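You operate a simulated robot arm through the tools that you are given. There is no shell and no other tool. Be economical: measure what you need, move in short steps, check, and stop when the job is done.

You run a simulated robot arm. Do the job below in one go: nothing can be reset, and whatever is moved stays where it is left.

Task
Put things in order on the top of the mending bench. At the end: the gold brass weight stands where the black sanding pad stood; the green sachet stands where the black iron weight stood; the black iron weight stands where the gold brass weight stood; the black sanding pad is on the beige board; the white paper ball stands where the green sachet stood; whatever was shut is shut again. Leave all else as you found it, and nothing knocked over.
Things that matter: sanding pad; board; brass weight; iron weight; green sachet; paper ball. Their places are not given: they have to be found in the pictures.

Only the result counts: the job must be done as asked and must still hold three seconds after the hand-in. Knocking over, shifting, dropping, spilling or breaking anything else fails it.

Robot
A 6-joint arm with a two-finger parallel gripper, fixed in place. Base frame: the origin is at the foot of the arm, x ahead of it, y to its left, z up; the work surface is at about z = 850. Units: mm, degrees, N and s.
With the tool pointing down near the work surface it reaches from about 360 to 760 mm from the base axis. Its first joint turns from -66.0 to 66.0 degrees. Payload 2.45 kg.
The tool frame sits at the grasp point between the pads (the TCP): z along the fingers, y along the line on which they close. The tips reach 24 mm beyond it. Largest opening 68 mm; finger width 17, thickness 10; the body of the gripper, 40 by 70 mm, starts 41 mm behind the TCP.
Orientation is that of the tool frame in the base frame, as a unit quaternion [w, x, y, z]. With the fingers straight down and closing along the base's y, the tool's x points along the base's -x, its y along +y and its z along -z.

Tools
- The arm moves only by the tool drive_tool. Its argument "series" is a list of rows, each a list of 7 numbers: the shift along the tool's x, y, z in mm, then the turn, a rotation vector about the tool's x, y, z in degrees, then the finger opening in mm, from 0 to 68. In form: [[dx, dy, dz, rx, ry, rz, fingers], ...]. A call has 1 to 8 rows; each row is the pose to reach, as a shift and turn from the pose commanded when the call began, along the tool's axes at that moment. Each row takes 0.2 s and may step no farther than 50 mm and 8.6 degrees from the row before; otherwise, or with a gripper value out of range, the whole call is refused. Where a pose cannot be reached the arm comes as near as it can. A force on the tool above 40 N (or 10 N above the force at the start of the call, whichever is more), or a blocked arm, ends the call early, and 0.2 s more pass. Each finger travels about 108 mm/s and halts on what it meets, pressing with about 23 N; the grip force reading is that of the motor and also rises with nothing between the fingers. The clock runs only during rows and for 0.2 s after the last one: add rows that repeat a pose to give the fingers time. The reply holds the time, the measured pose of the TCP, the force on the tool along the base axes, the opening and the grip force, in the units named above and with some noise.
- Cameras (640 x 400 px; columns grow to the right, rows downward): "scene" is fixed at [170.1, 414.2, 1470.5]; the picture's right is [-0.72, -0.69, 0.00], its down [-0.36, 0.37, -0.86] and it looks along [0.59, -0.62, -0.52] (base axes); focal length 333 px, centre (320, 200). "wrist" rides on the gripper at [84, 11, -75] in the tool frame; the picture's right is [-0.13, 0.99, 0.00], its down [-0.60, -0.08, -0.79] and it looks along [-0.79, -0.10, 0.61] (tool axes); focal length 251 px, centre (320, 200).
- capture(camera): a new picture of that camera. No time passes.
- locate(camera, pixels): for up to 12 pixels [column, row] of the newest picture of that camera ("zoom" is the newest enlarged one), the place [x, y, z] in the base frame of the surface seen there, good to about 2 mm. No time passes.
- zoom(camera, box): a new picture of the part [left, top, right, bottom] of that camera's present view, enlarged. No time passes.
- finish_job(): hands the job in; it is judged then, once.

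Go step by step. Measure first, check grasps and placings, and put right what went wrong. The budget is 80 turns and 54 pictures, counting those below and the enlarged ones. Unless the task says otherwise, let go and move clear before handing in, and close with one line.

The tools are called after ">>>" as a command line: name --pt "numbers of a row" for each row, then --argument value for the rest, lists and objects as JSON in quotes. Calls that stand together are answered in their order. drive_tool: Moves the arm, as the interface text tells. Its arguments: {"type":"object","properties":{"series":{"type":"array","items":{"type":"array","items":{"type":"number"}}}},"required":["series"]} The other tools are called the same way: capture (camera) takes a picture; locate (camera, pixels) gives the place of the surface under pixels of a picture; zoom (camera, box) takes an enlarged picture of a part of a camera's view; finish_job () hands the job in.

At the start:

```text
t: 0.0
ee_pos: [462.6, -92.6, 1209.7]
tcp_rot: [0.0, 0.001, 1.0, 0.0]
force: [0.2, -0.5, 0.5]
opening: 68.0
grasp_force: 0.0
```

scene: 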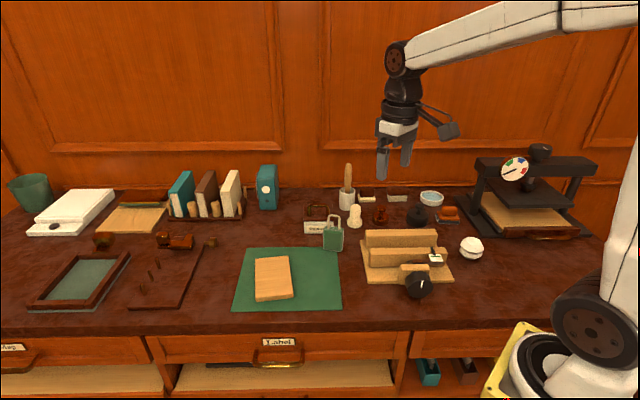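
wrist: 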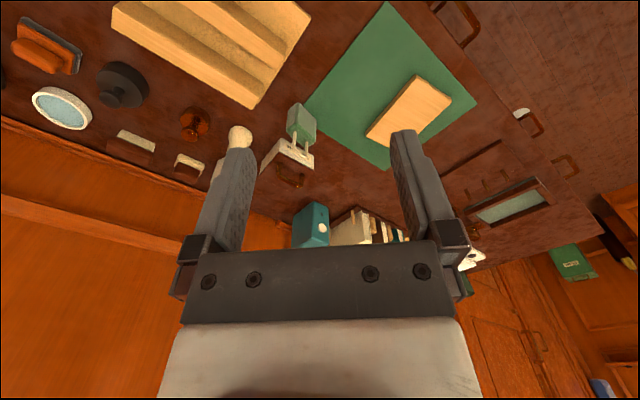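

The scene picture shows small objects around columns 300-480, rows 160-300. I'll enlarge those parts to identify the objects.

>>> zoom --camera "scene" --box '[290, 150, 490, 310]'

>>> zoom --camera "scene" --box '[0, 150, 300, 320]'

>>> zoom --camera "wrist" --box '[0, 0, 330, 200]'

```text
2.50 times, centred on (390, 230) of scene
```

zoom: 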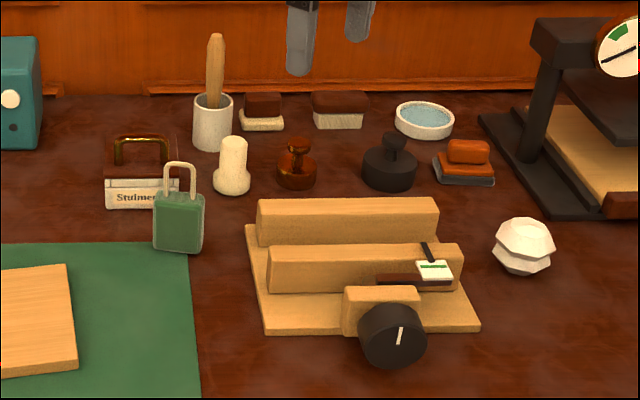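

```text
2.13 times, centred on (150, 235) of scene
```

zoom: 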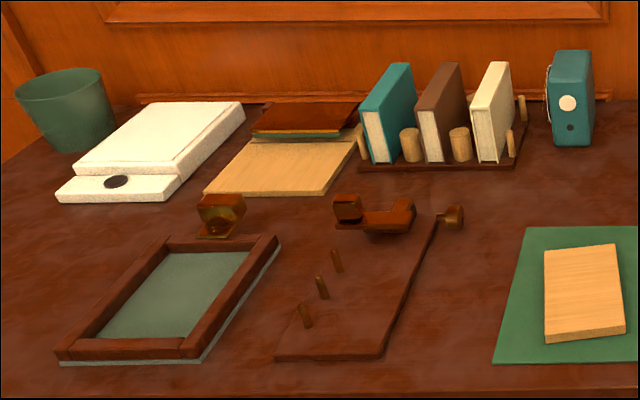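

```text
1.94 times, centred on (165, 100) of wrist
```

zoom: 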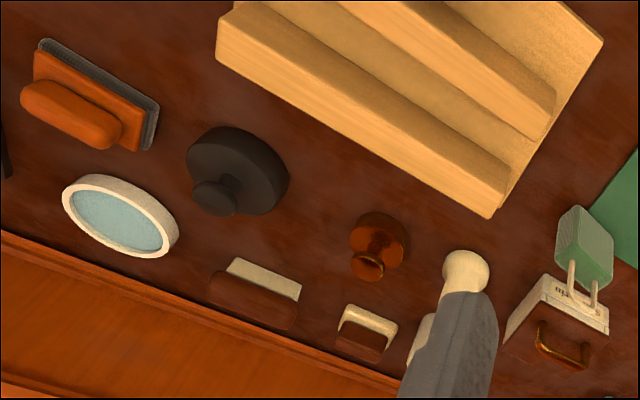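

I see two weights around (381,215) and (417,215), a pad-like thing at (448,213), a green thing with a loop at (333,236) and a paper ball at (471,247). I'll enlarge these further, and look at the bench front and the dark board near (137,200).

>>> zoom --camera "scene" --box '[360, 180, 490, 262]'

>>> zoom --camera "scene" --box '[80, 160, 230, 254]'

>>> zoom --camera "scene" --box '[290, 170, 380, 260]'

>>> zoom --camera "scene" --box '[240, 310, 500, 400]'

```text
4.88 times, centred on (425, 221) of scene
```

zoom: 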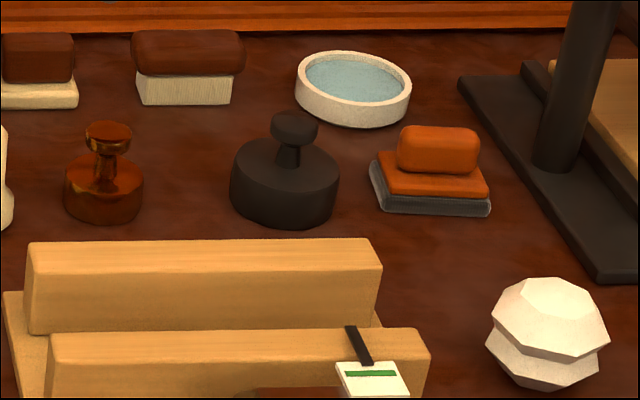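

```text
4.26 times, centred on (155, 207) of scene
```

zoom: 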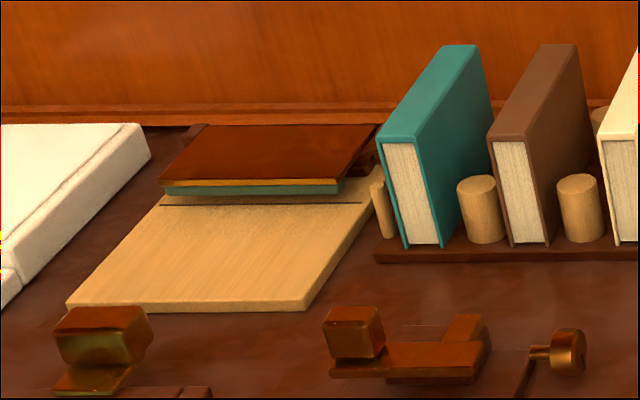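

```text
4.44 times, centred on (335, 215) of scene
```

zoom: 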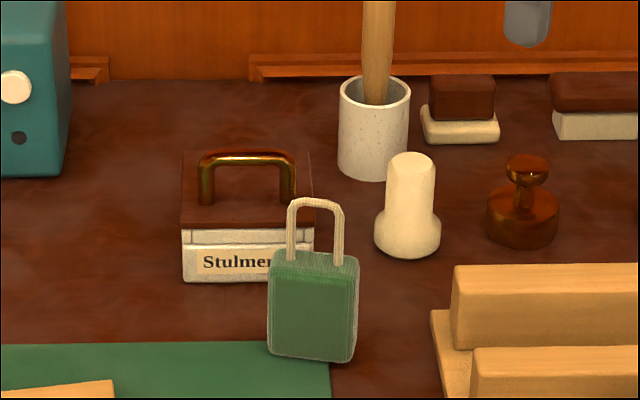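

```text
2.46 times, centred on (370, 355) of scene
```

zoom: 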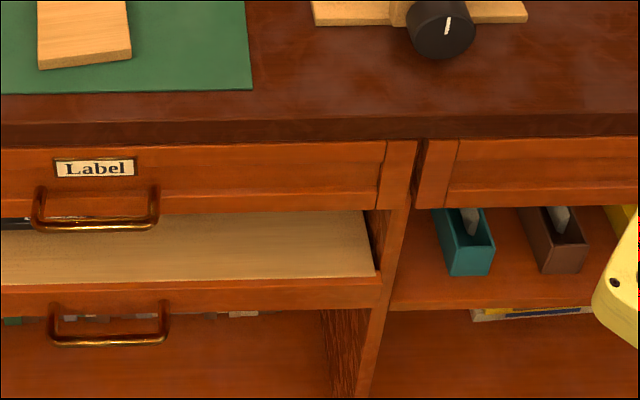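

The pad (rust handle on a black base) is at about (449,213), the iron weight at (418,215), brass weight at (381,215), ball at (471,247), sachet at (333,236) and the board at (272,278). I'll measure points on them.

>>> locate --camera "scene" --pixels '[[449.2, 207.3], [449.2, 212], [438.5, 223], [459.6, 223], [436, 214.5], [443, 220], [419.9, 204.5], [417.4, 225.5], [407.6, 218], [428.2, 219], [381.6, 206], [380.5, 224.8]]'

>>> locate --camera "scene" --pixels '[[332, 216.5], [332, 230], [326, 248], [343, 250], [333, 250.5], [471, 240], [471, 258], [255, 258], [290, 257], [293, 297], [257, 300], [274, 277]]'

>>> zoom --camera "wrist" --box '[250, 70, 490, 220]'

```text
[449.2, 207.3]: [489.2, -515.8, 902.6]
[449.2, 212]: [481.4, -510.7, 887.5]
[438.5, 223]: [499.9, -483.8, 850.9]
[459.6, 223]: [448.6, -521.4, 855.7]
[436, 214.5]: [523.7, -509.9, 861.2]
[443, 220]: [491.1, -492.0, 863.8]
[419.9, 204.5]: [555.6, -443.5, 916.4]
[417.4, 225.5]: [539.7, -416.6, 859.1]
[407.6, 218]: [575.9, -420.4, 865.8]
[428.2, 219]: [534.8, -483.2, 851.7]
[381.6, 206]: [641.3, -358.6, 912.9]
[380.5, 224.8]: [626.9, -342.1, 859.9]
```

```text
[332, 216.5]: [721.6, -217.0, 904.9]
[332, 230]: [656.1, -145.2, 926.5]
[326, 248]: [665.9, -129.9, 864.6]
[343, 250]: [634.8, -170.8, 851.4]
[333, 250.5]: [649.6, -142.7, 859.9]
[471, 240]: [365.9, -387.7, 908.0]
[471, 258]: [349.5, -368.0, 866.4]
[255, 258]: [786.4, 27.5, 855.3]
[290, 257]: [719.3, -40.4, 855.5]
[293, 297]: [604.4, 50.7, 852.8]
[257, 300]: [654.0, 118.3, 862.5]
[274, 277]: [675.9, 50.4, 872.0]
```

```text
2.67 times, centred on (370, 145) of wrist
```

zoom: 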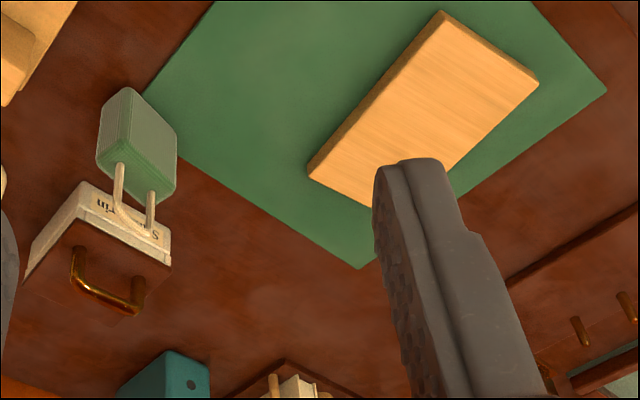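

Everything lies within reach. I'll swing toward the pad high up, turning the tool about -54° so the wrist camera stays on the robot's side.

>>> drive_tool --pt "0 -41 8 0 0 6.75 68" --pt "0 -82 16 0 0 13.5 68" --pt "0 -123 24 0 0 20.25 68" --pt "0 -164 32 0 0 27 68" --pt "0 -205 40 0 0 33.75 68" --pt "0 -246 48 0 0 40.5 68" --pt "0 -287 56 0 0 47.25 68" --pt "0 -328 64 0 0 54 68"

>>> capture --camera "wrist"

>>> capture --camera "scene"

```text
t: 1.8
ee_pos: [464.2, -420.8, 1145.7]
tcp_rot: [-0.001, 0.455, 0.891, 0.0]
force: [-0.5, 0.0, 0.6]
opening: 67.9
grasp_force: 0.1
```

```text
43 pictures are left
```

wrist: 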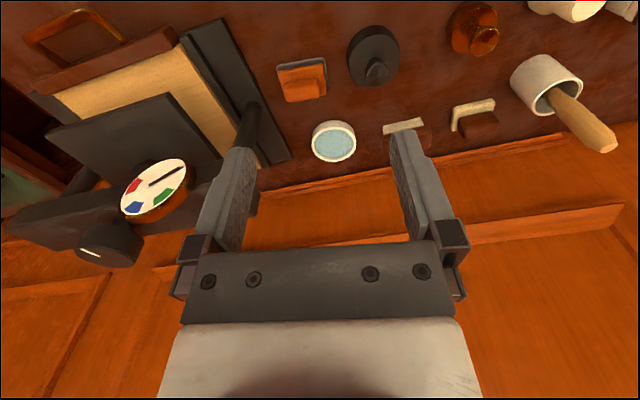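

```text
42 pictures are left
```

scene: 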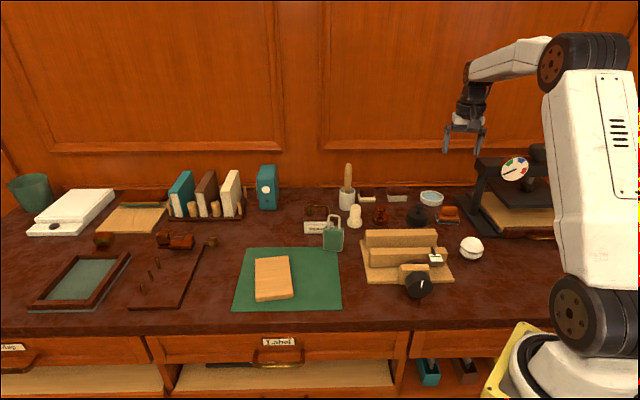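

The wrist view shows the pad at (302,80), iron weight (374,55) and brass weight (473,28), with the handle lying along the closing axis. I'll enlarge this.

>>> zoom --camera "wrist" --box '[240, 0, 400, 100]'

>>> locate --camera "wrist" --pixels '[[283, 94], [324, 94], [303, 85], [303, 95], [280, 68], [324, 60], [376, 76], [350, 55], [398, 50], [230, 70], [290, 155], [334, 122]]'

```text
4.00 times, centred on (320, 50) of wrist
```

zoom: 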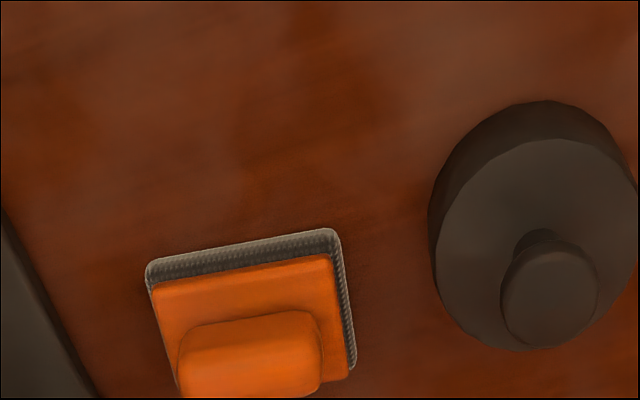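

```text
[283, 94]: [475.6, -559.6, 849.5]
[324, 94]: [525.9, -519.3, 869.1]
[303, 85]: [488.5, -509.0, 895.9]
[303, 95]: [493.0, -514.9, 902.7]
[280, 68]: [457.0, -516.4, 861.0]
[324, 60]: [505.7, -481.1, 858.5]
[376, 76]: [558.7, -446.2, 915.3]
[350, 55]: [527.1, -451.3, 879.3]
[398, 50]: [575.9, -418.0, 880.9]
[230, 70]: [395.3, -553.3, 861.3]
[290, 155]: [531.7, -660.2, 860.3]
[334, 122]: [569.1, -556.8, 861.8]
```

The pad's centre is near (494,-517), its handle along the closing axis and its top at z about 903. I'll check where the nearby press beam ends before going down.

>>> locate --camera "scene" --pixels '[[479, 166], [479, 172], [500, 159], [592, 165], [540, 150], [515, 170], [474, 200]]'

>>> locate --camera "wrist" --pixels '[[250, 110], [256, 190], [253, 205], [155, 185]]'

>>> drive_tool --pt "0 0 40 0 0 0 68" --pt "30 -26 75 0 0 0 68"

```text
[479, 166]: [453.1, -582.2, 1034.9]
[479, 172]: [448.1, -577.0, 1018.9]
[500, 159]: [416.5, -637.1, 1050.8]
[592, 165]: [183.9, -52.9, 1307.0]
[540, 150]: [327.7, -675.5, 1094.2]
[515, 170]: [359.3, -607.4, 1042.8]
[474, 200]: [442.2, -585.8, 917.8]
```

```text
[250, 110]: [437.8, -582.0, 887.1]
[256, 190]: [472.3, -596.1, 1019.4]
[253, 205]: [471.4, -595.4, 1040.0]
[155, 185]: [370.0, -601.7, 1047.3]
```

```text
refused: row 2 steps farther than a row can; nothing moved
```

The press beam's near corner at (453..472,-582..-596), z 1035, clears the gripper by over 30 mm. Moving to above the pad.

>>> drive_tool --pt "-24 -8 40 0 0 0 68" --pt "-48 -16 80 0 0 0 68" --pt "-72 -24 120 0 0 0 68" --pt "-94.7 -32.4 155 0 0 0 68" --pt "-94.7 -32.4 180 0 0 0 68" --pt "-94.7 -32.4 180 0 0 0 68"

>>> capture --camera "wrist"

```text
t: 3.2
ee_pos: [495.2, -515.5, 966.4]
tcp_rot: [0.0, 0.453, 0.891, 0.0]
force: [0.6, 0.2, 0.4]
opening: 68.0
grasp_force: 0.1
```

```text
40 pictures are left
```

wrist: 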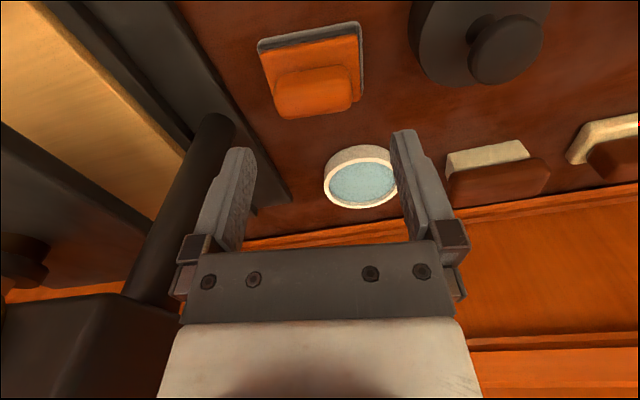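

The handle spans columns 275-352 at rows 70-118. I'll measure its ends and the base corners.

>>> locate --camera "wrist" --pixels '[[280, 90], [349, 83], [284, 112], [350, 104], [315, 95], [278, 75], [340, 68], [258, 43], [359, 24], [364, 98], [422, 55], [316, 113]]'

```text
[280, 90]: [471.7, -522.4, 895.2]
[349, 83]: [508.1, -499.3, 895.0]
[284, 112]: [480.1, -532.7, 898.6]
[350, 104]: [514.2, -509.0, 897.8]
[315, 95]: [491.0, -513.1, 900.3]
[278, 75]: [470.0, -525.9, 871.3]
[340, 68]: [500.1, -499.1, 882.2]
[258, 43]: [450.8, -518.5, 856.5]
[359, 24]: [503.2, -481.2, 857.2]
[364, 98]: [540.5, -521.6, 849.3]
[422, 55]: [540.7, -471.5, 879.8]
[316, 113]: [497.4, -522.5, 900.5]
```

The handle is 43 mm long, centred at (493,-516). I'll go down and close.

>>> drive_tool --pt "0.8 -1.9 35 0 0 0 68" --pt "0.8 -1.9 60 0 0 0 64" --pt "0.8 -1.9 70 0 0 0 64" --pt "0.8 -1.9 70 0 0 0 30" --pt "0.8 -1.9 70 0 0 0 30" --pt "0.8 -1.9 70 0 0 0 30"

```text
t: 4.6
ee_pos: [491.7, -516.1, 895.7]
tcp_rot: [0.001, 0.454, 0.891, -0.001]
force: [0.2, -0.5, 0.2]
opening: 50.0
grasp_force: 23.1
```

The fingers stopped at 50 mm with 23 N, so the handle is held. I'll lift and check.

>>> drive_tool --pt "0 0 -20 0 0 0 30" --pt "0 0 -60 0 0 0 30" --pt "0 0 -105 0 0 0 30"

>>> capture --camera "wrist"

```text
t: 5.4
ee_pos: [491.7, -514.9, 1000.8]
tcp_rot: [0.0, 0.454, 0.891, 0.001]
force: [0.0, 0.9, -0.4]
opening: 50.0
grasp_force: 23.5
```

```text
39 pictures are left
```

wrist: 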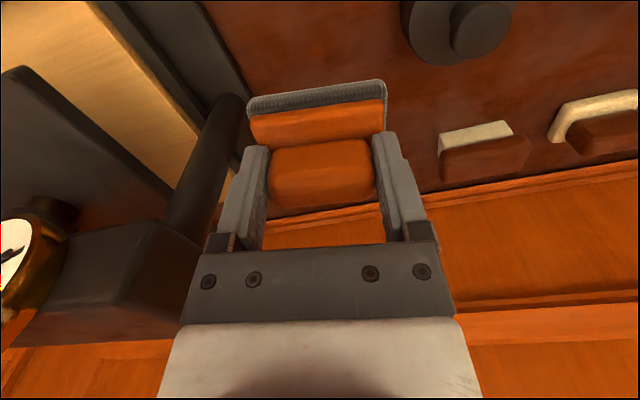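

The pad is held level. I'll carry it high toward the board near (690,39) in two stages.

>>> drive_tool --pt "0 0 -45 0 0 0 30" --pt "26 38 -75 0 0 0 30" --pt "52 76 -85 0 0 0 30" --pt "78 114 -85 0 0 0 30" --pt "104 152 -85 0 0 0 30" --pt "130 190 -85 0 0 0 30" --pt "156 228 -85 0 0 0 30" --pt "182 266 -85 0 0 0 30"

>>> drive_tool --pt "25 37 0 0 0 -2.8 30" --pt "50 73 0 0 0 -5.6 30" --pt "75 109 0 0 0 -8.4 30" --pt "100 145 0 0 0 -11.2 30" --pt "125 182 0 0 0 -14 30" --pt "151 219 0 0 0 -17 30" --pt "151 219 0 0 0 -17 30"

>>> capture --camera "wrist"

```text
refused: row 2 steps farther than a row can; nothing moved
```

```text
t: 7.0
ee_pos: [580.3, -264.7, 1001.9]
tcp_rot: [0.0, 0.318, 0.948, 0.0]
force: [0.4, 0.0, -1.1]
opening: 50.0
grasp_force: 22.3
```

```text
38 pictures are left
```

wrist: 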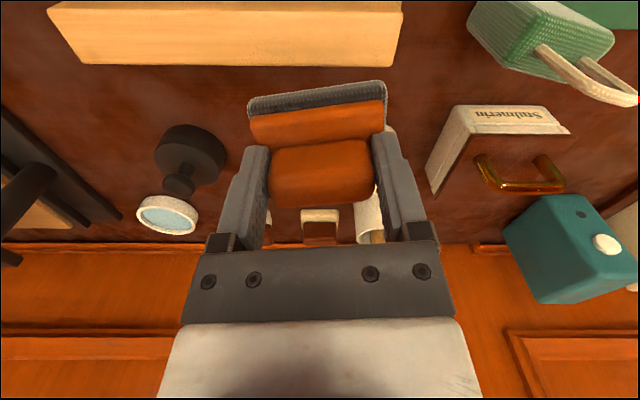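

The pad is still held, now at (580,-265). I'll raise it and continue to the board.

>>> drive_tool --pt "0 0 -45 0 0 0 30" --pt "13.6 44 -48 0 0 0 30" --pt "27.2 88 -48 0 0 0 30" --pt "40.8 132 -48 0 0 0 30" --pt "54.4 176 -48 0 0 0 30" --pt "68 220 -48 0 0 0 30" --pt "81.6 264 -48 0 0 0 30" --pt "95.5 309 -48 0 0 0 30"

>>> capture --camera "wrist"

>>> locate --camera "scene" --pixels '[[257, 259], [288, 258], [291, 292], [258, 297], [274, 277], [265, 268], [285, 288]]'

```text
t: 8.8
ee_pos: [690.8, 38.6, 1050.3]
tcp_rot: [-0.001, 0.317, 0.948, 0.0]
force: [-0.2, -0.6, -1.2]
opening: 50.1
grasp_force: 23.2
```

```text
37 pictures are left
```

wrist: 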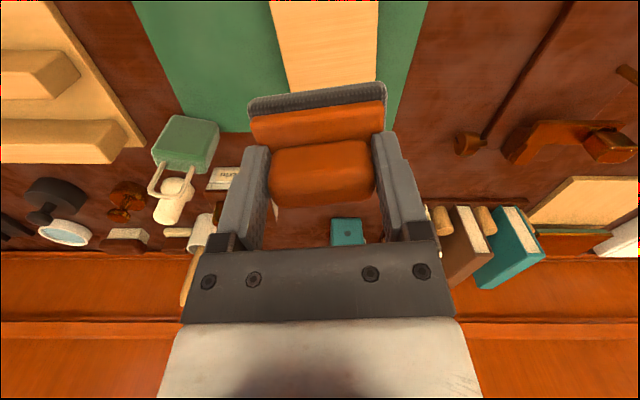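

```text
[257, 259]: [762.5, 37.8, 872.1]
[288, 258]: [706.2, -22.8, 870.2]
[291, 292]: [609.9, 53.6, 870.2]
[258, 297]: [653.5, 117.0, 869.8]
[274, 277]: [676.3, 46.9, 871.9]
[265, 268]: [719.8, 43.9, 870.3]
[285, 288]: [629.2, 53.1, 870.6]
```

The board's top centre is at (683,46), z 871. I'll lower the pad there (TCP about 917).

>>> drive_tool --pt "10.9 1.2 40 0 0 0 30" --pt "10.9 1.2 85 0 0 0 30" --pt "10.9 1.2 115 0 0 0 30" --pt "10.9 1.2 128 0 0 0 30" --pt "10.9 1.2 132 0 0 0 30" --pt "10.9 1.2 132 0 0 0 30"

>>> zoom --camera "scene" --box '[220, 190, 340, 310]'

```text
t: 10.2
ee_pos: [682.9, 46.4, 917.0]
tcp_rot: [0.0, 0.318, 0.948, -0.001]
force: [-0.6, 0.3, -0.2]
opening: 50.1
grasp_force: 22.9
```

```text
3.33 times, centred on (280, 250) of scene
```

zoom: 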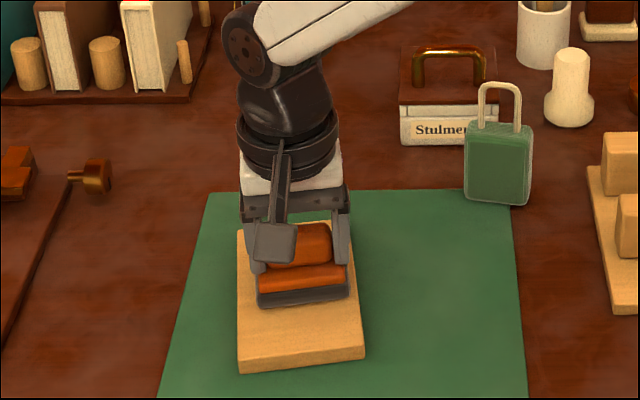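

Force is near zero at z 917 and the pad looks just at the board. I'll lower another 2 mm, release, and rise.

>>> drive_tool --pt "0 0 1 0 0 0 30" --pt "0 0 2 0 0 0 30"

```text
t: 10.8
ee_pos: [680.2, 47.2, 916.2]
tcp_rot: [0.001, 0.317, 0.948, 0.0]
force: [-1.2, -0.1, 4.5]
opening: 49.7
grasp_force: 23.1
```

A 4.5 N upward force shows contact. Release and rise.

>>> drive_tool --pt "0 0 0 0 0 0 60" --pt "0 0 0 0 0 0 66" --pt "0 0 -30 0 0 0 66" --pt "0 0 -75 0 0 0 66" --pt "0 0 -120 0 0 0 66" --pt "0 0 -150 0 0 0 66"

>>> capture --camera "wrist"

>>> capture --camera "scene"

```text
t: 12.2
ee_pos: [682.4, 42.3, 1067.9]
tcp_rot: [-0.001, 0.317, 0.948, -0.001]
force: [0.0, 0.1, 0.0]
opening: 65.8
grasp_force: 0.0
```

```text
35 pictures are left
```

wrist: 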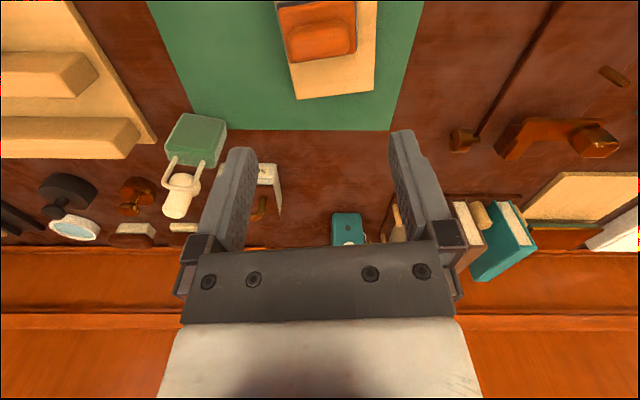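

```text
34 pictures are left
```

scene: 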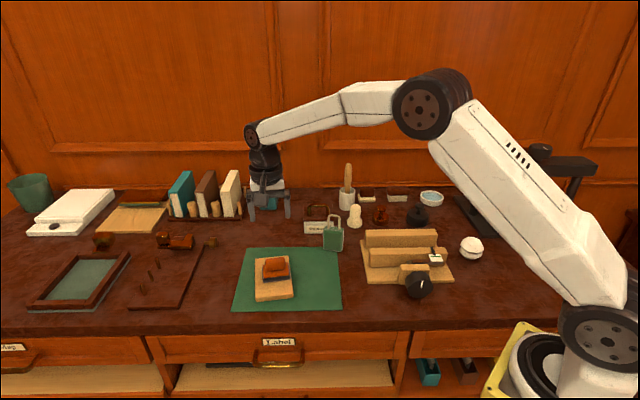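

The pad rests on the board. Now to above the brass weight near (636,-352).

>>> drive_tool --pt "-22.6 -42.7 0 0 0 0 66" --pt "-45.2 -85.5 0 0 0 0 66" --pt "-67.9 -128.2 0 0 0 0 66" --pt "-90.5 -171 0 0 0 0 66" --pt "-113 -213.7 0 0 0 0 66" --pt "-135.7 -256.5 0 0 0 0 66" --pt "-158 -299 0 0 0 0 66" --pt "-181 -342 0 0 0 0 66"

>>> capture --camera "wrist"

```text
t: 14.0
ee_pos: [620.3, -337.2, 1066.7]
tcp_rot: [0.0, 0.317, 0.949, 0.0]
force: [0.4, -0.9, -0.5]
opening: 65.9
grasp_force: 0.1
```

```text
33 pictures are left
```

wrist: 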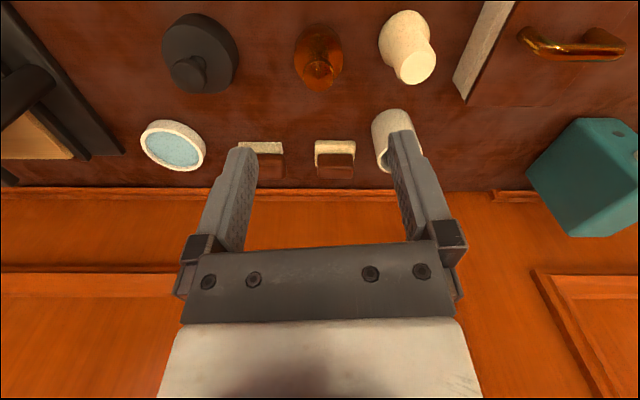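

The brass weight is at (319,57), iron at (200,52). I'll measure both, plus the neighbours including the pot's tool.

>>> locate --camera "wrist" --pixels '[[294, 55], [343, 52], [318, 28], [319, 70], [308, 72], [332, 70], [381, 25], [395, 80], [200, 71], [163, 50], [239, 48], [198, 15]]'

>>> locate --camera "scene" --pixels '[[348, 166], [347, 185], [355, 207], [350, 222], [360, 222], [347, 205], [381, 206.5], [374, 218], [388, 218], [381, 213]]'

>>> zoom --camera "wrist" --box '[140, 0, 460, 200]'

```text
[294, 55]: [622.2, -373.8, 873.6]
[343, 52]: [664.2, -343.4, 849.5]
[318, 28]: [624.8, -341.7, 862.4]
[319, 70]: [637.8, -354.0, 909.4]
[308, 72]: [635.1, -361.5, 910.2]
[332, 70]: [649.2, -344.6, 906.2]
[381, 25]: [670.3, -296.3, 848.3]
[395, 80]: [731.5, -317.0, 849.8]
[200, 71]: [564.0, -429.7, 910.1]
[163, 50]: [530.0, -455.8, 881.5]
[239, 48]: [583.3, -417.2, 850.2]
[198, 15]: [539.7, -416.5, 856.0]
```

```text
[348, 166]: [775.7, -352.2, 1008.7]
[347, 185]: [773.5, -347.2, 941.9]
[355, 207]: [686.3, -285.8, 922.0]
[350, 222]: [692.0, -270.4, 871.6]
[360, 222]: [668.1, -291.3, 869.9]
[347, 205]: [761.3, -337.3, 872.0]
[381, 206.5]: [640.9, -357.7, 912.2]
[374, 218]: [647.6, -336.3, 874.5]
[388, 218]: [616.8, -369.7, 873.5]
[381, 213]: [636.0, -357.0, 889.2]
```

```text
2.00 times, centred on (300, 100) of wrist
```

zoom: 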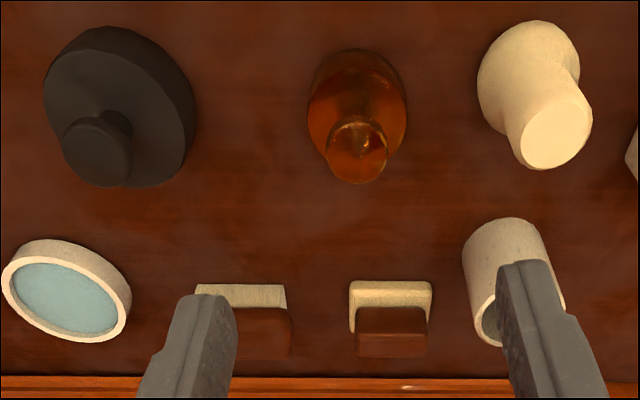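

Brass centre works out to about (640,-357), about 46 mm wide, with its knob top at z 913. I'll move above it and check once more.

>>> drive_tool --pt "-14 -2 35 0 0 0 68" --pt "-27.6 -3.9 70 0 0 0 68" --pt "-27.6 -3.9 100 0 0 0 68" --pt "-27.6 -3.9 100 0 0 0 68"

>>> capture --camera "wrist"

```text
t: 15.0
ee_pos: [640.2, -355.3, 963.7]
tcp_rot: [0.0, 0.317, 0.948, 0.001]
force: [-0.2, 0.0, -0.4]
opening: 67.8
grasp_force: 0.1
```

```text
31 pictures are left
```

wrist: 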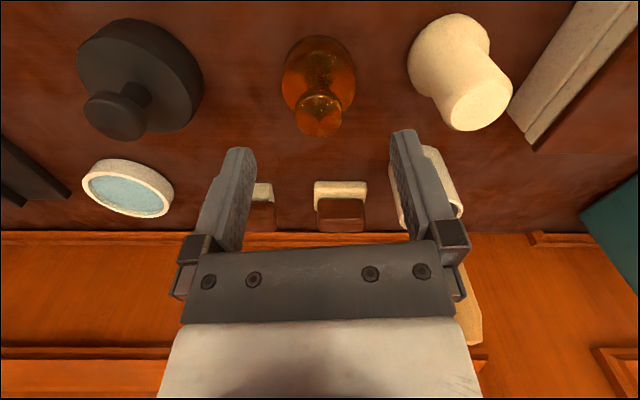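

The weight is centred under the fingers (columns 283-355, centred on 319). Descending and gripping the body.

>>> drive_tool --pt "-1 0 40 0 0 0 68" --pt "-1 0 70 0 0 0 68" --pt "-1 0 82 0 0 0 68" --pt "-1 0 82 0 0 0 30" --pt "-1 0 82 0 0 0 30" --pt "-1 0 82 0 0 0 30"

```text
t: 16.4
ee_pos: [641.0, -356.5, 882.7]
tcp_rot: [0.0, 0.317, 0.949, -0.001]
force: [-0.6, -0.9, 0.7]
opening: 51.1
grasp_force: 23.4
```

Held at 51 mm; the brass spot is (641,-356). Lifting.

>>> drive_tool --pt "0 0 -20 0 0 0 30" --pt "0 0 -60 0 0 0 30" --pt "0 0 -100 0 0 0 30" --pt "0 0 -100 0 0 0 30"

>>> capture --camera "wrist"

```text
t: 17.4
ee_pos: [642.5, -355.4, 981.3]
tcp_rot: [-0.001, 0.317, 0.948, 0.0]
force: [0.6, -0.4, -4.6]
opening: 51.0
grasp_force: 23.1
```

```text
30 pictures are left
```

wrist: 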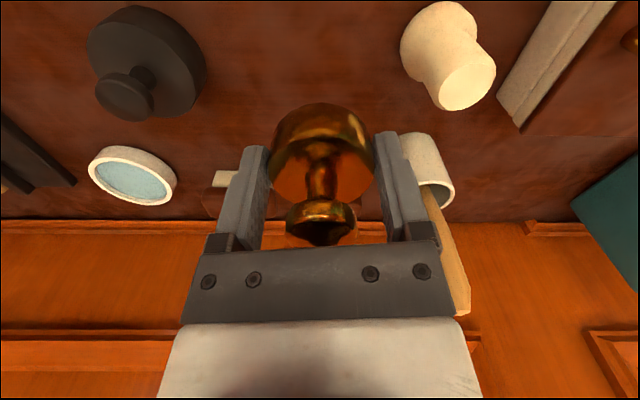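

The brass weight is held upright. Carrying it over to the pad's old spot (492,-516).

>>> drive_tool --pt "4.6 -44 0 0 0 0 30" --pt "9.2 -88 0 0 0 0 30" --pt "13.8 -131 0 0 0 0 30" --pt "18.4 -175 0 0 0 0 30" --pt "22.9 -219 0 0 0 0 30" --pt "22.9 -219 0 0 0 0 30"

>>> capture --camera "scene"

```text
t: 18.8
ee_pos: [489.9, -516.8, 982.2]
tcp_rot: [0.0, 0.317, 0.948, 0.001]
force: [-0.5, 1.0, -4.9]
opening: 50.8
grasp_force: 22.9
```

```text
29 pictures are left
```

scene: 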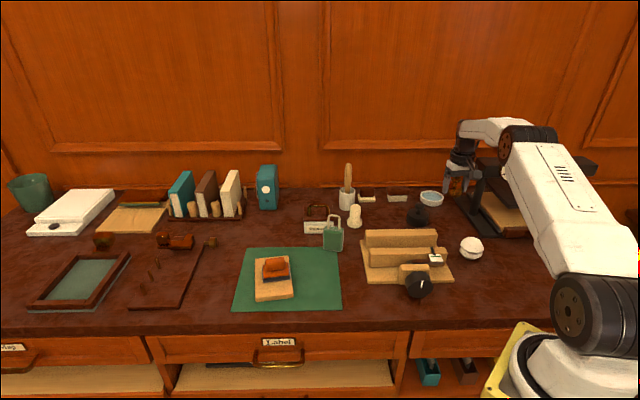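

Position is right. Lowering to just above contact height.

>>> drive_tool --pt "-1.3 1.6 45 0 0 0 30" --pt "-1.3 1.6 80 0 0 0 30" --pt "-1.3 1.6 95 0 0 0 30" --pt "-1.3 1.6 98.5 0 0 0 30" --pt "-1.3 1.6 98.5 0 0 0 30"

```text
t: 20.0
ee_pos: [492.9, -515.9, 884.4]
tcp_rot: [0.0, 0.318, 0.948, 0.0]
force: [-0.1, 0.5, -3.4]
opening: 51.0
grasp_force: 22.9
```

>>> drive_tool --pt "0 0 1 0 0 0 30" --pt "0 0 2 0 0 0 30"

```text
t: 20.6
ee_pos: [494.4, -517.3, 883.7]
tcp_rot: [0.0, 0.318, 0.948, 0.0]
force: [-0.3, -0.7, -4.3]
opening: 50.8
grasp_force: 23.4
```

The force is still about -4 N, so the weight still hangs at z 883.7. I'll lower by another 2 mm.

>>> drive_tool --pt "0 0 1 0 0 0 30" --pt "0 0 2 0 0 0 30"

```text
t: 21.2
ee_pos: [494.0, -517.5, 881.0]
tcp_rot: [-0.001, 0.318, 0.948, 0.001]
force: [-0.7, 2.2, 0.9]
opening: 50.9
grasp_force: 23.0
```

Now the load is taken by the bench (+0.9 N). Release and rise.

>>> drive_tool --pt "0 0 0 0 0 0 60" --pt "0 0 0 0 0 0 66" --pt "0 0 -40 0 0 0 66" --pt "0 0 -80 0 0 0 66" --pt "60 0 -80 0 0 0 66"

```text
refused: row 5 steps farther than a row can; nothing moved
```

>>> drive_tool --pt "0 0 0 0 0 0 60" --pt "0 0 0 0 0 0 66" --pt "0 0 -40 0 0 0 66" --pt "0 0 -80 0 0 0 66" --pt "0 0 -110 0 0 0 66" --pt "0 45 -110 0 0 0 66" --pt "0 90 -110 0 0 0 66"

>>> capture --camera "wrist"

```text
t: 22.8
ee_pos: [545.4, -445.7, 991.6]
tcp_rot: [0.0, 0.318, 0.948, 0.0]
force: [0.4, 0.5, 0.1]
opening: 66.2
grasp_force: 0.1
```

```text
28 pictures are left
```

wrist: 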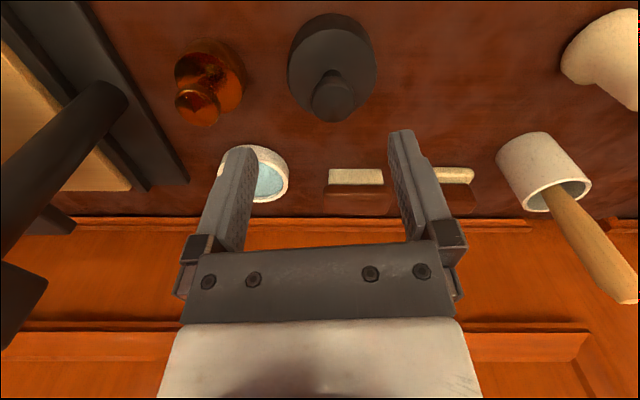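

Brass stands at (208,80), iron is at (332,67). Measuring the iron weight.

>>> zoom --camera "wrist" --box '[260, 0, 420, 130]'

>>> locate --camera "wrist" --pixels '[[312, 97], [357, 94], [334, 108], [333, 92], [333, 117], [289, 63], [376, 60], [331, 16], [331, 40], [182, 103], [212, 100], [237, 60]]'

>>> locate --camera "scene" --pixels '[[419.9, 204.5], [417, 225.5], [407.6, 216], [428, 216], [415, 204.5], [424.5, 204.5], [418, 212]]'

```text
3.08 times, centred on (340, 65) of wrist
```

zoom: 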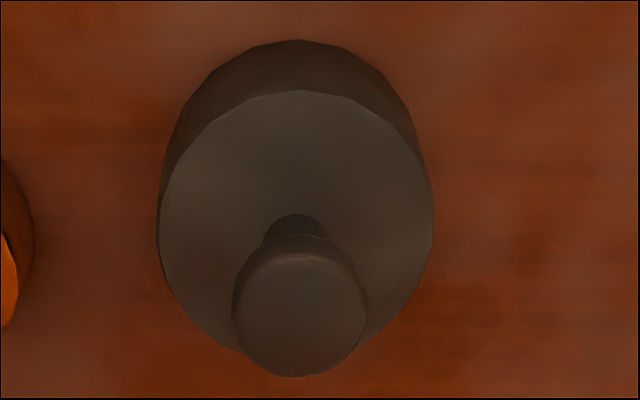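

```text
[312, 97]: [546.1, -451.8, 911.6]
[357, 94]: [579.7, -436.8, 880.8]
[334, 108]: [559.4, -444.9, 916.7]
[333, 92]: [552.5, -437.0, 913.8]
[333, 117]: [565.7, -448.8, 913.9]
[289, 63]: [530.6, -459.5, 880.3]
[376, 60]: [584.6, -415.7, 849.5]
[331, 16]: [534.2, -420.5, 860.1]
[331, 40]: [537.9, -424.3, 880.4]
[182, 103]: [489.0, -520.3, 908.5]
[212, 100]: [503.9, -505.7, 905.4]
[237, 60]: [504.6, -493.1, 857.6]
```

```text
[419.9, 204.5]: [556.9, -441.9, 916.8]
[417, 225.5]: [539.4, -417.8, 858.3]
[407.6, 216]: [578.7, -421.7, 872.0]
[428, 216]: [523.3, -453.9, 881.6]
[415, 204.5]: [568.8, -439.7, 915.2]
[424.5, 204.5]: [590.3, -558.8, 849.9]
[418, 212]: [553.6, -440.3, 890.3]
```

The iron weight's centre is about (559,-444), knob 28 mm wide with top z 916, body top z 881. I'll grip the knob with TCP at z 908.

>>> drive_tool --pt "-10 9 40 0 0 0 60" --pt "-10 9 70 0 0 0 60" --pt "-10 9 83 0 0 0 60" --pt "-10 9 83 0 0 0 15" --pt "-10 9 83 0 0 0 15" --pt "-10 9 83 0 0 0 15"

```text
t: 24.2
ee_pos: [558.8, -445.8, 907.8]
tcp_rot: [-0.001, 0.318, 0.948, 0.001]
force: [-1.1, -2.5, 0.1]
opening: 29.5
grasp_force: 23.1
```

Gripped at 29.5 mm. Lifting carefully.

>>> drive_tool --pt "0 0 -10 0 0 0 15" --pt "0 0 -25 0 0 0 15" --pt "0 0 -25 0 0 0 15"

>>> capture --camera "wrist"

```text
t: 25.0
ee_pos: [559.6, -443.5, 932.4]
tcp_rot: [-0.001, 0.318, 0.948, 0.0]
force: [1.1, -0.1, -8.5]
opening: 29.5
grasp_force: 22.7
```

```text
26 pictures are left
```

wrist: 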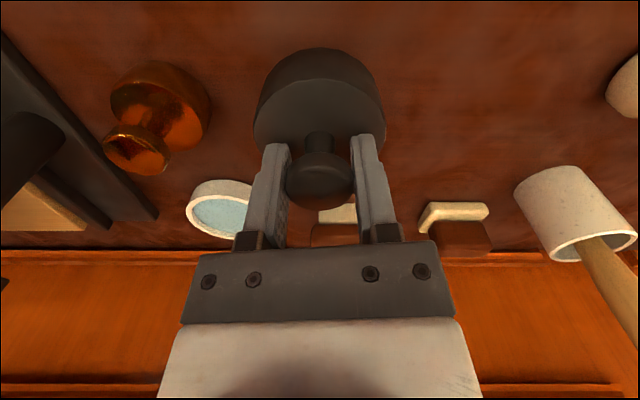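

Lifted level (about 0.9 kg). Carrying it to the brass weight's old spot (641,-356).

>>> drive_tool --pt "0 0 -40 0 0 0 15" --pt "-4 40 -40 0 0 0 15" --pt "-8 80 -40 0 0 0 15" --pt "-12.7 118.6 -40 0 0 0 15" --pt "-12.7 118.6 -40 0 0 0 15" --pt "-12.7 118.6 -20 0 0 0 15" --pt "-12.7 118.6 10 0 0 0 15" --pt "-12.7 118.6 20 0 0 0 15"

>>> zoom --camera "scene" --box '[300, 150, 500, 275]'

```text
t: 26.8
ee_pos: [641.9, -355.5, 911.8]
tcp_rot: [0.0, 0.317, 0.949, 0.001]
force: [0.4, -0.8, -9.2]
opening: 29.8
grasp_force: 23.3
```

```text
3.20 times, centred on (400, 212) of scene
```

zoom: 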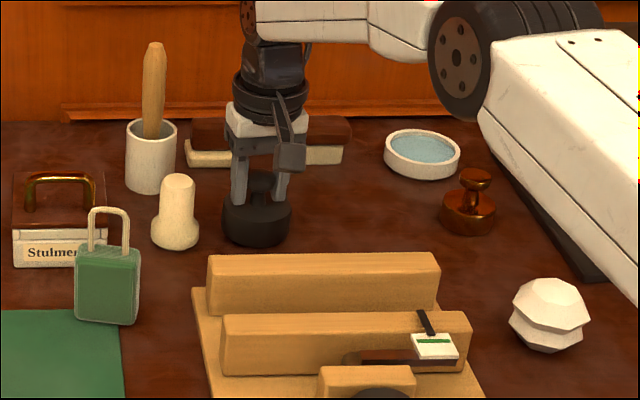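

It hangs a few mm above its spot. Lowering the last bit.

>>> drive_tool --pt "0 0 2 0 0 0 15" --pt "0 0 4 0 0 0 15" --pt "0 0 4 0 0 0 15"

```text
t: 27.6
ee_pos: [642.2, -356.2, 908.9]
tcp_rot: [0.0, 0.317, 0.948, -0.001]
force: [0.1, -0.4, -7.7]
opening: 30.1
grasp_force: 23.0
```

>>> drive_tool --pt "0 0 1 0 0 0 15" --pt "0 0 2 0 0 0 15" --pt "0 0 2 0 0 0 15"

```text
t: 28.4
ee_pos: [642.4, -356.6, 908.7]
tcp_rot: [0.0, 0.318, 0.948, 0.0]
force: [-0.9, 0.0, -4.9]
opening: 29.9
grasp_force: 22.8
```

The load dropped from 9 to 5 N, so it is just touching. One mm more, then release.

>>> drive_tool --pt "0 0 1 0 0 0 15" --pt "0 0 1.5 0 0 0 15" --pt "0 0 1.5 0 0 0 15"

```text
t: 29.2
ee_pos: [642.3, -356.0, 908.5]
tcp_rot: [0.002, 0.317, 0.949, 0.0]
force: [-5.3, 0.7, 13.9]
opening: 29.6
grasp_force: 23.4
```

It rests firmly on the bench. Release and rise.

>>> drive_tool --pt "0 0 0 0 0 0 45" --pt "0 0 0 0 0 0 55" --pt "0 0 -30 0 0 0 55" --pt "0 0 -75 0 0 0 60" --pt "0 0 -120 0 0 0 60" --pt "0 0 -150 0 0 0 60"

>>> zoom --camera "scene" --box '[290, 150, 490, 275]'

```text
t: 30.6
ee_pos: [642.2, -353.2, 1056.9]
tcp_rot: [0.001, 0.317, 0.948, 0.0]
force: [-0.1, 0.3, 0.4]
opening: 60.0
grasp_force: 0.2
```

```text
3.20 times, centred on (390, 212) of scene
```

zoom: 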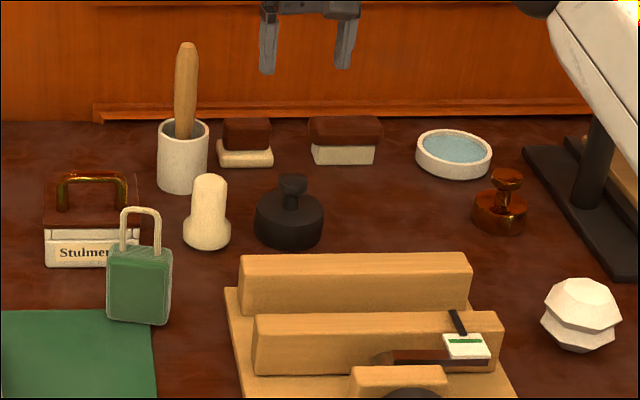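

Both weights stand well. Now measure the sachet in the zoomed picture (body (107..172, 245..323), loop top (141,212)).

>>> locate --camera "zoom" --pixels '[[113, 250], [135, 250], [166, 258], [112, 280], [140, 285], [160, 285], [112, 312], [140, 316], [162, 319], [140, 211], [122, 235], [157, 240]]'

>>> drive_tool --pt "10 40 0 0 0 0 66" --pt "20 80 0 0 0 0 66" --pt "30 120 0 0 0 0 66" --pt "40 160 0 0 0 0 66"

>>> capture --camera "wrist"

```text
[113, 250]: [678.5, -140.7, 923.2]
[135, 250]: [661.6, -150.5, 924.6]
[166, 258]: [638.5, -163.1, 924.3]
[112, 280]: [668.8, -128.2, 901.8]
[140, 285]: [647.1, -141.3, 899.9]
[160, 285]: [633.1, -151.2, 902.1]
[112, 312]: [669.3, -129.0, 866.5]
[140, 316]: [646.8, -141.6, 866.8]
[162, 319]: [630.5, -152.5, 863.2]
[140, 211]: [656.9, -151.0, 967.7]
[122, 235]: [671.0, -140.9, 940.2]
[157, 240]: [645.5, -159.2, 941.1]
```

```text
t: 31.6
ee_pos: [706.8, -203.7, 1055.2]
tcp_rot: [0.0, 0.318, 0.948, 0.001]
force: [-0.7, 1.1, 0.0]
opening: 65.9
grasp_force: 0.0
```

```text
23 pictures are left
```

wrist: 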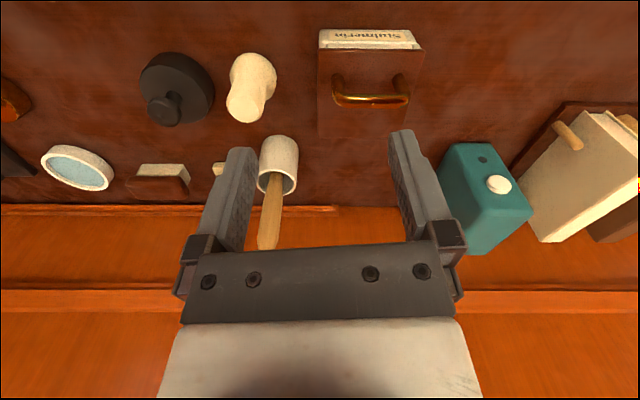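

The sachet's body centre is near (658,-151), its wide side running at about 34°, body top z 924, loop top z 968. I'll move above it with the tool turned to about -55°, and check the press block's height next to it.

>>> drive_tool --pt "24 4 0 0 0 6 68" --pt "48 8 0 0 0 12 68" --pt "71 12.8 0 0 0 18 68" --pt "71 12.8 0 0 0 18 68"

>>> capture --camera "wrist"

>>> locate --camera "scene" --pixels '[[367, 233], [370, 249], [366, 278], [330, 215], [310, 222], [325, 222]]'

```text
t: 32.6
ee_pos: [654.9, -151.7, 1056.0]
tcp_rot: [0.0, 0.462, 0.887, 0.0]
force: [0.0, 0.0, 0.3]
opening: 68.3
grasp_force: 0.1
```

```text
22 pictures are left
```

wrist: 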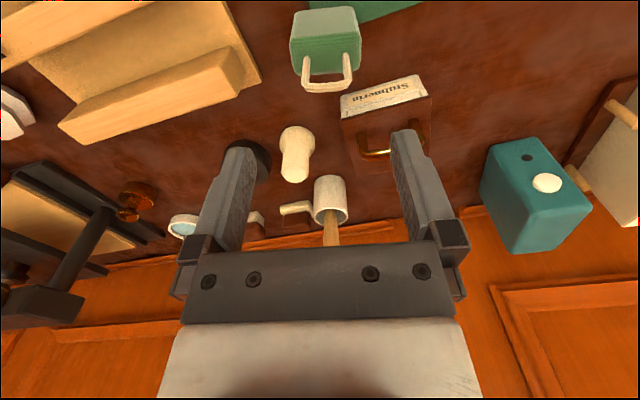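

```text
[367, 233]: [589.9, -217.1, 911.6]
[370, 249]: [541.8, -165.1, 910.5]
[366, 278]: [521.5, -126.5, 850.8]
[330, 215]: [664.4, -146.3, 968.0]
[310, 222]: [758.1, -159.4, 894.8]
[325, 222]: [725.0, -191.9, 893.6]
```

The sachet is at (325,40) with its loop at (328,75), neatly along the closing axis. Measuring its sides.

>>> locate --camera "wrist" --pixels '[[294, 48], [358, 46], [326, 60], [308, 85], [348, 84], [328, 88], [326, 45], [292, 25]]'

>>> zoom --camera "wrist" --box '[270, 0, 430, 100]'

```text
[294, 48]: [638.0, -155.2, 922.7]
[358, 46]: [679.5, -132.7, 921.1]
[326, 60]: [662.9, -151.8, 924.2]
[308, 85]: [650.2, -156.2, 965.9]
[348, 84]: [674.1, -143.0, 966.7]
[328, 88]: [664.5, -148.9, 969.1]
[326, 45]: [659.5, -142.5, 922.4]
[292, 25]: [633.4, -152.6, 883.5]
```

```text
4.00 times, centred on (350, 50) of wrist
```

zoom: 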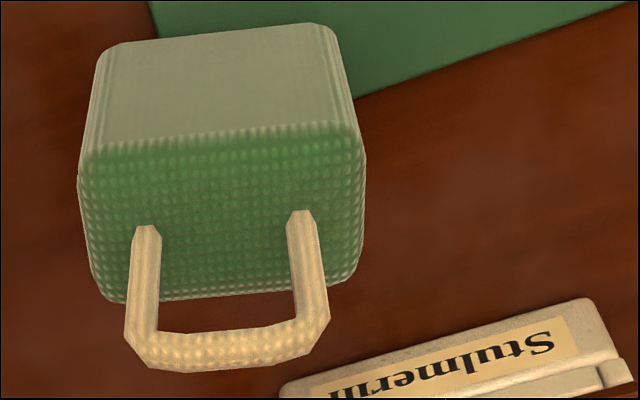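

The body is about 54 mm wide and aligned with the fingers. I'll go down to z 932 (palm just above the loop) and close.

>>> drive_tool --pt "-2 4.8 45 0 0 1.5 68" --pt "-2 4.8 85 0 0 1.5 68" --pt "-2 4.8 112 0 0 1.5 68" --pt "-2 4.8 123.5 0 0 1.5 68" --pt "-2 4.8 123.5 0 0 1.5 68"

>>> capture --camera "wrist"

>>> zoom --camera "scene" --box '[280, 160, 400, 270]'

```text
t: 33.8
ee_pos: [662.2, -152.7, 932.6]
tcp_rot: [0.0, 0.473, 0.881, 0.0]
force: [-0.3, 0.6, 0.0]
opening: 68.0
grasp_force: 0.0
```

```text
20 pictures are left
```

wrist: 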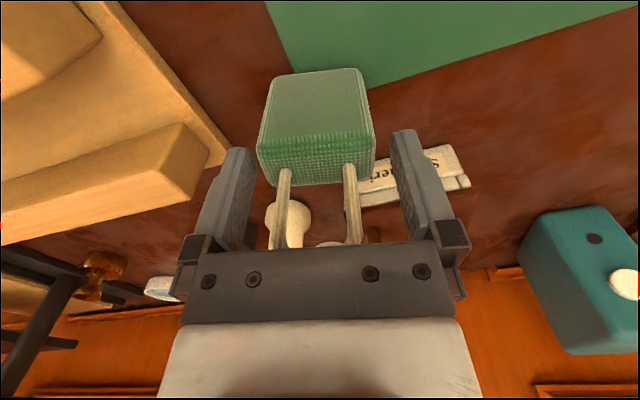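

```text
3.64 times, centred on (340, 215) of scene
```

zoom: 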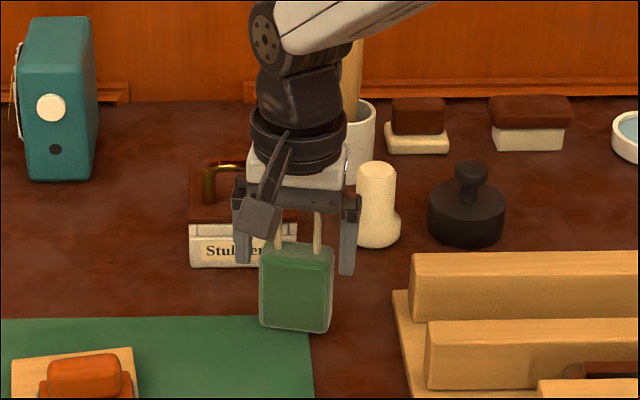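

The sachet sits between the fingers (columns 257-376, centre row about 165), as wanted. Closing.

>>> drive_tool --pt "0 0 0 0 0 0 50" --pt "0 0 0 0 0 0 40" --pt "0 0 0 0 0 0 40" --pt "0 0 -15 0 0 0 40" --pt "0 0 -15 0 0 0 40"

>>> capture --camera "wrist"

```text
t: 35.0
ee_pos: [661.9, -151.1, 947.8]
tcp_rot: [0.0, 0.474, 0.881, 0.001]
force: [0.7, 0.7, -0.1]
opening: 55.0
grasp_force: 23.0
```

```text
18 pictures are left
```

wrist: 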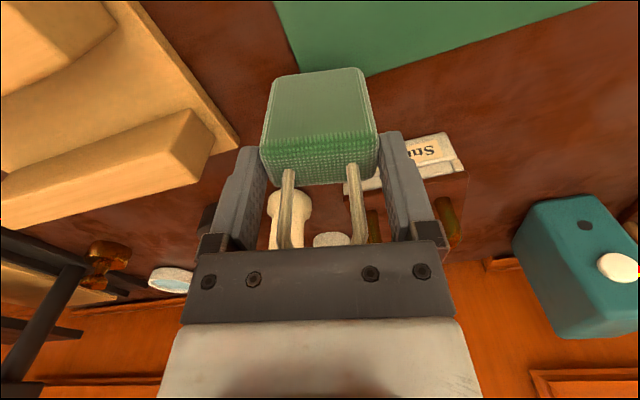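

Held at 55 mm and lifted. Raising it and carrying toward (559,-444).

>>> drive_tool --pt "0 0 -48 0 0 0 40" --pt "0 0 -96 0 0 0 40" --pt "-28 -36.7 -100 0 0 0 40" --pt "-56 -73.3 -100 0 0 0 40" --pt "-84 -110 -100 0 0 0 40" --pt "-112 -146.7 -100 0 0 0 40" --pt "-140 -183.3 -100 0 0 0 40" --pt "-168 -220 -100 0 0 0 40"

>>> capture --camera "wrist"

```text
t: 36.8
ee_pos: [570.8, -411.7, 1046.7]
tcp_rot: [0.0, 0.474, 0.88, 0.0]
force: [-0.9, -0.1, 0.2]
opening: 55.1
grasp_force: 23.0
```

```text
17 pictures are left
```

wrist: 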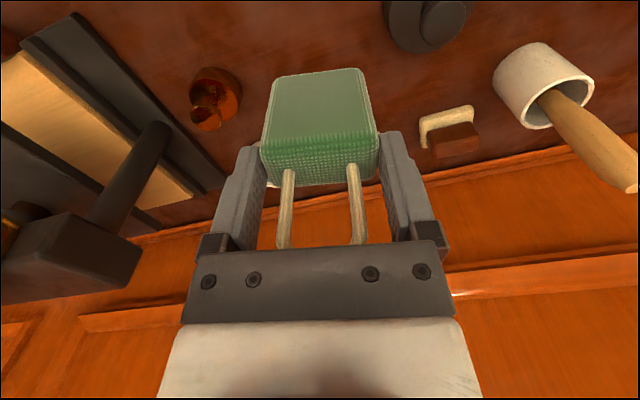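

Sachet steady. Final shift to (559,-444) and lower to just above contact.

>>> drive_tool --pt "-20.8 -27.2 0 0 0 0 40" --pt "-20.8 -27.2 0 0 0 0 40" --pt "-20.8 -27.2 45 0 0 0 40" --pt "-20.8 -27.2 85 0 0 0 40" --pt "-20.8 -27.2 105 0 0 0 40" --pt "-20.8 -27.2 112 0 0 0 40" --pt "-20.8 -27.2 112 0 0 0 40"

>>> drive_tool --pt "0 0 1 0 0 0 40" --pt "0 0 2 0 0 0 40" --pt "0 0 2 0 0 0 40"

```text
t: 38.4
ee_pos: [558.6, -442.6, 933.3]
tcp_rot: [0.0, 0.473, 0.881, 0.0]
force: [0.2, -0.2, -1.3]
opening: 55.1
grasp_force: 22.7
```

```text
t: 39.2
ee_pos: [560.3, -443.4, 933.3]
tcp_rot: [0.0, 0.473, 0.881, 0.0]
force: [0.5, 0.1, 0.4]
opening: 54.9
grasp_force: 23.1
```

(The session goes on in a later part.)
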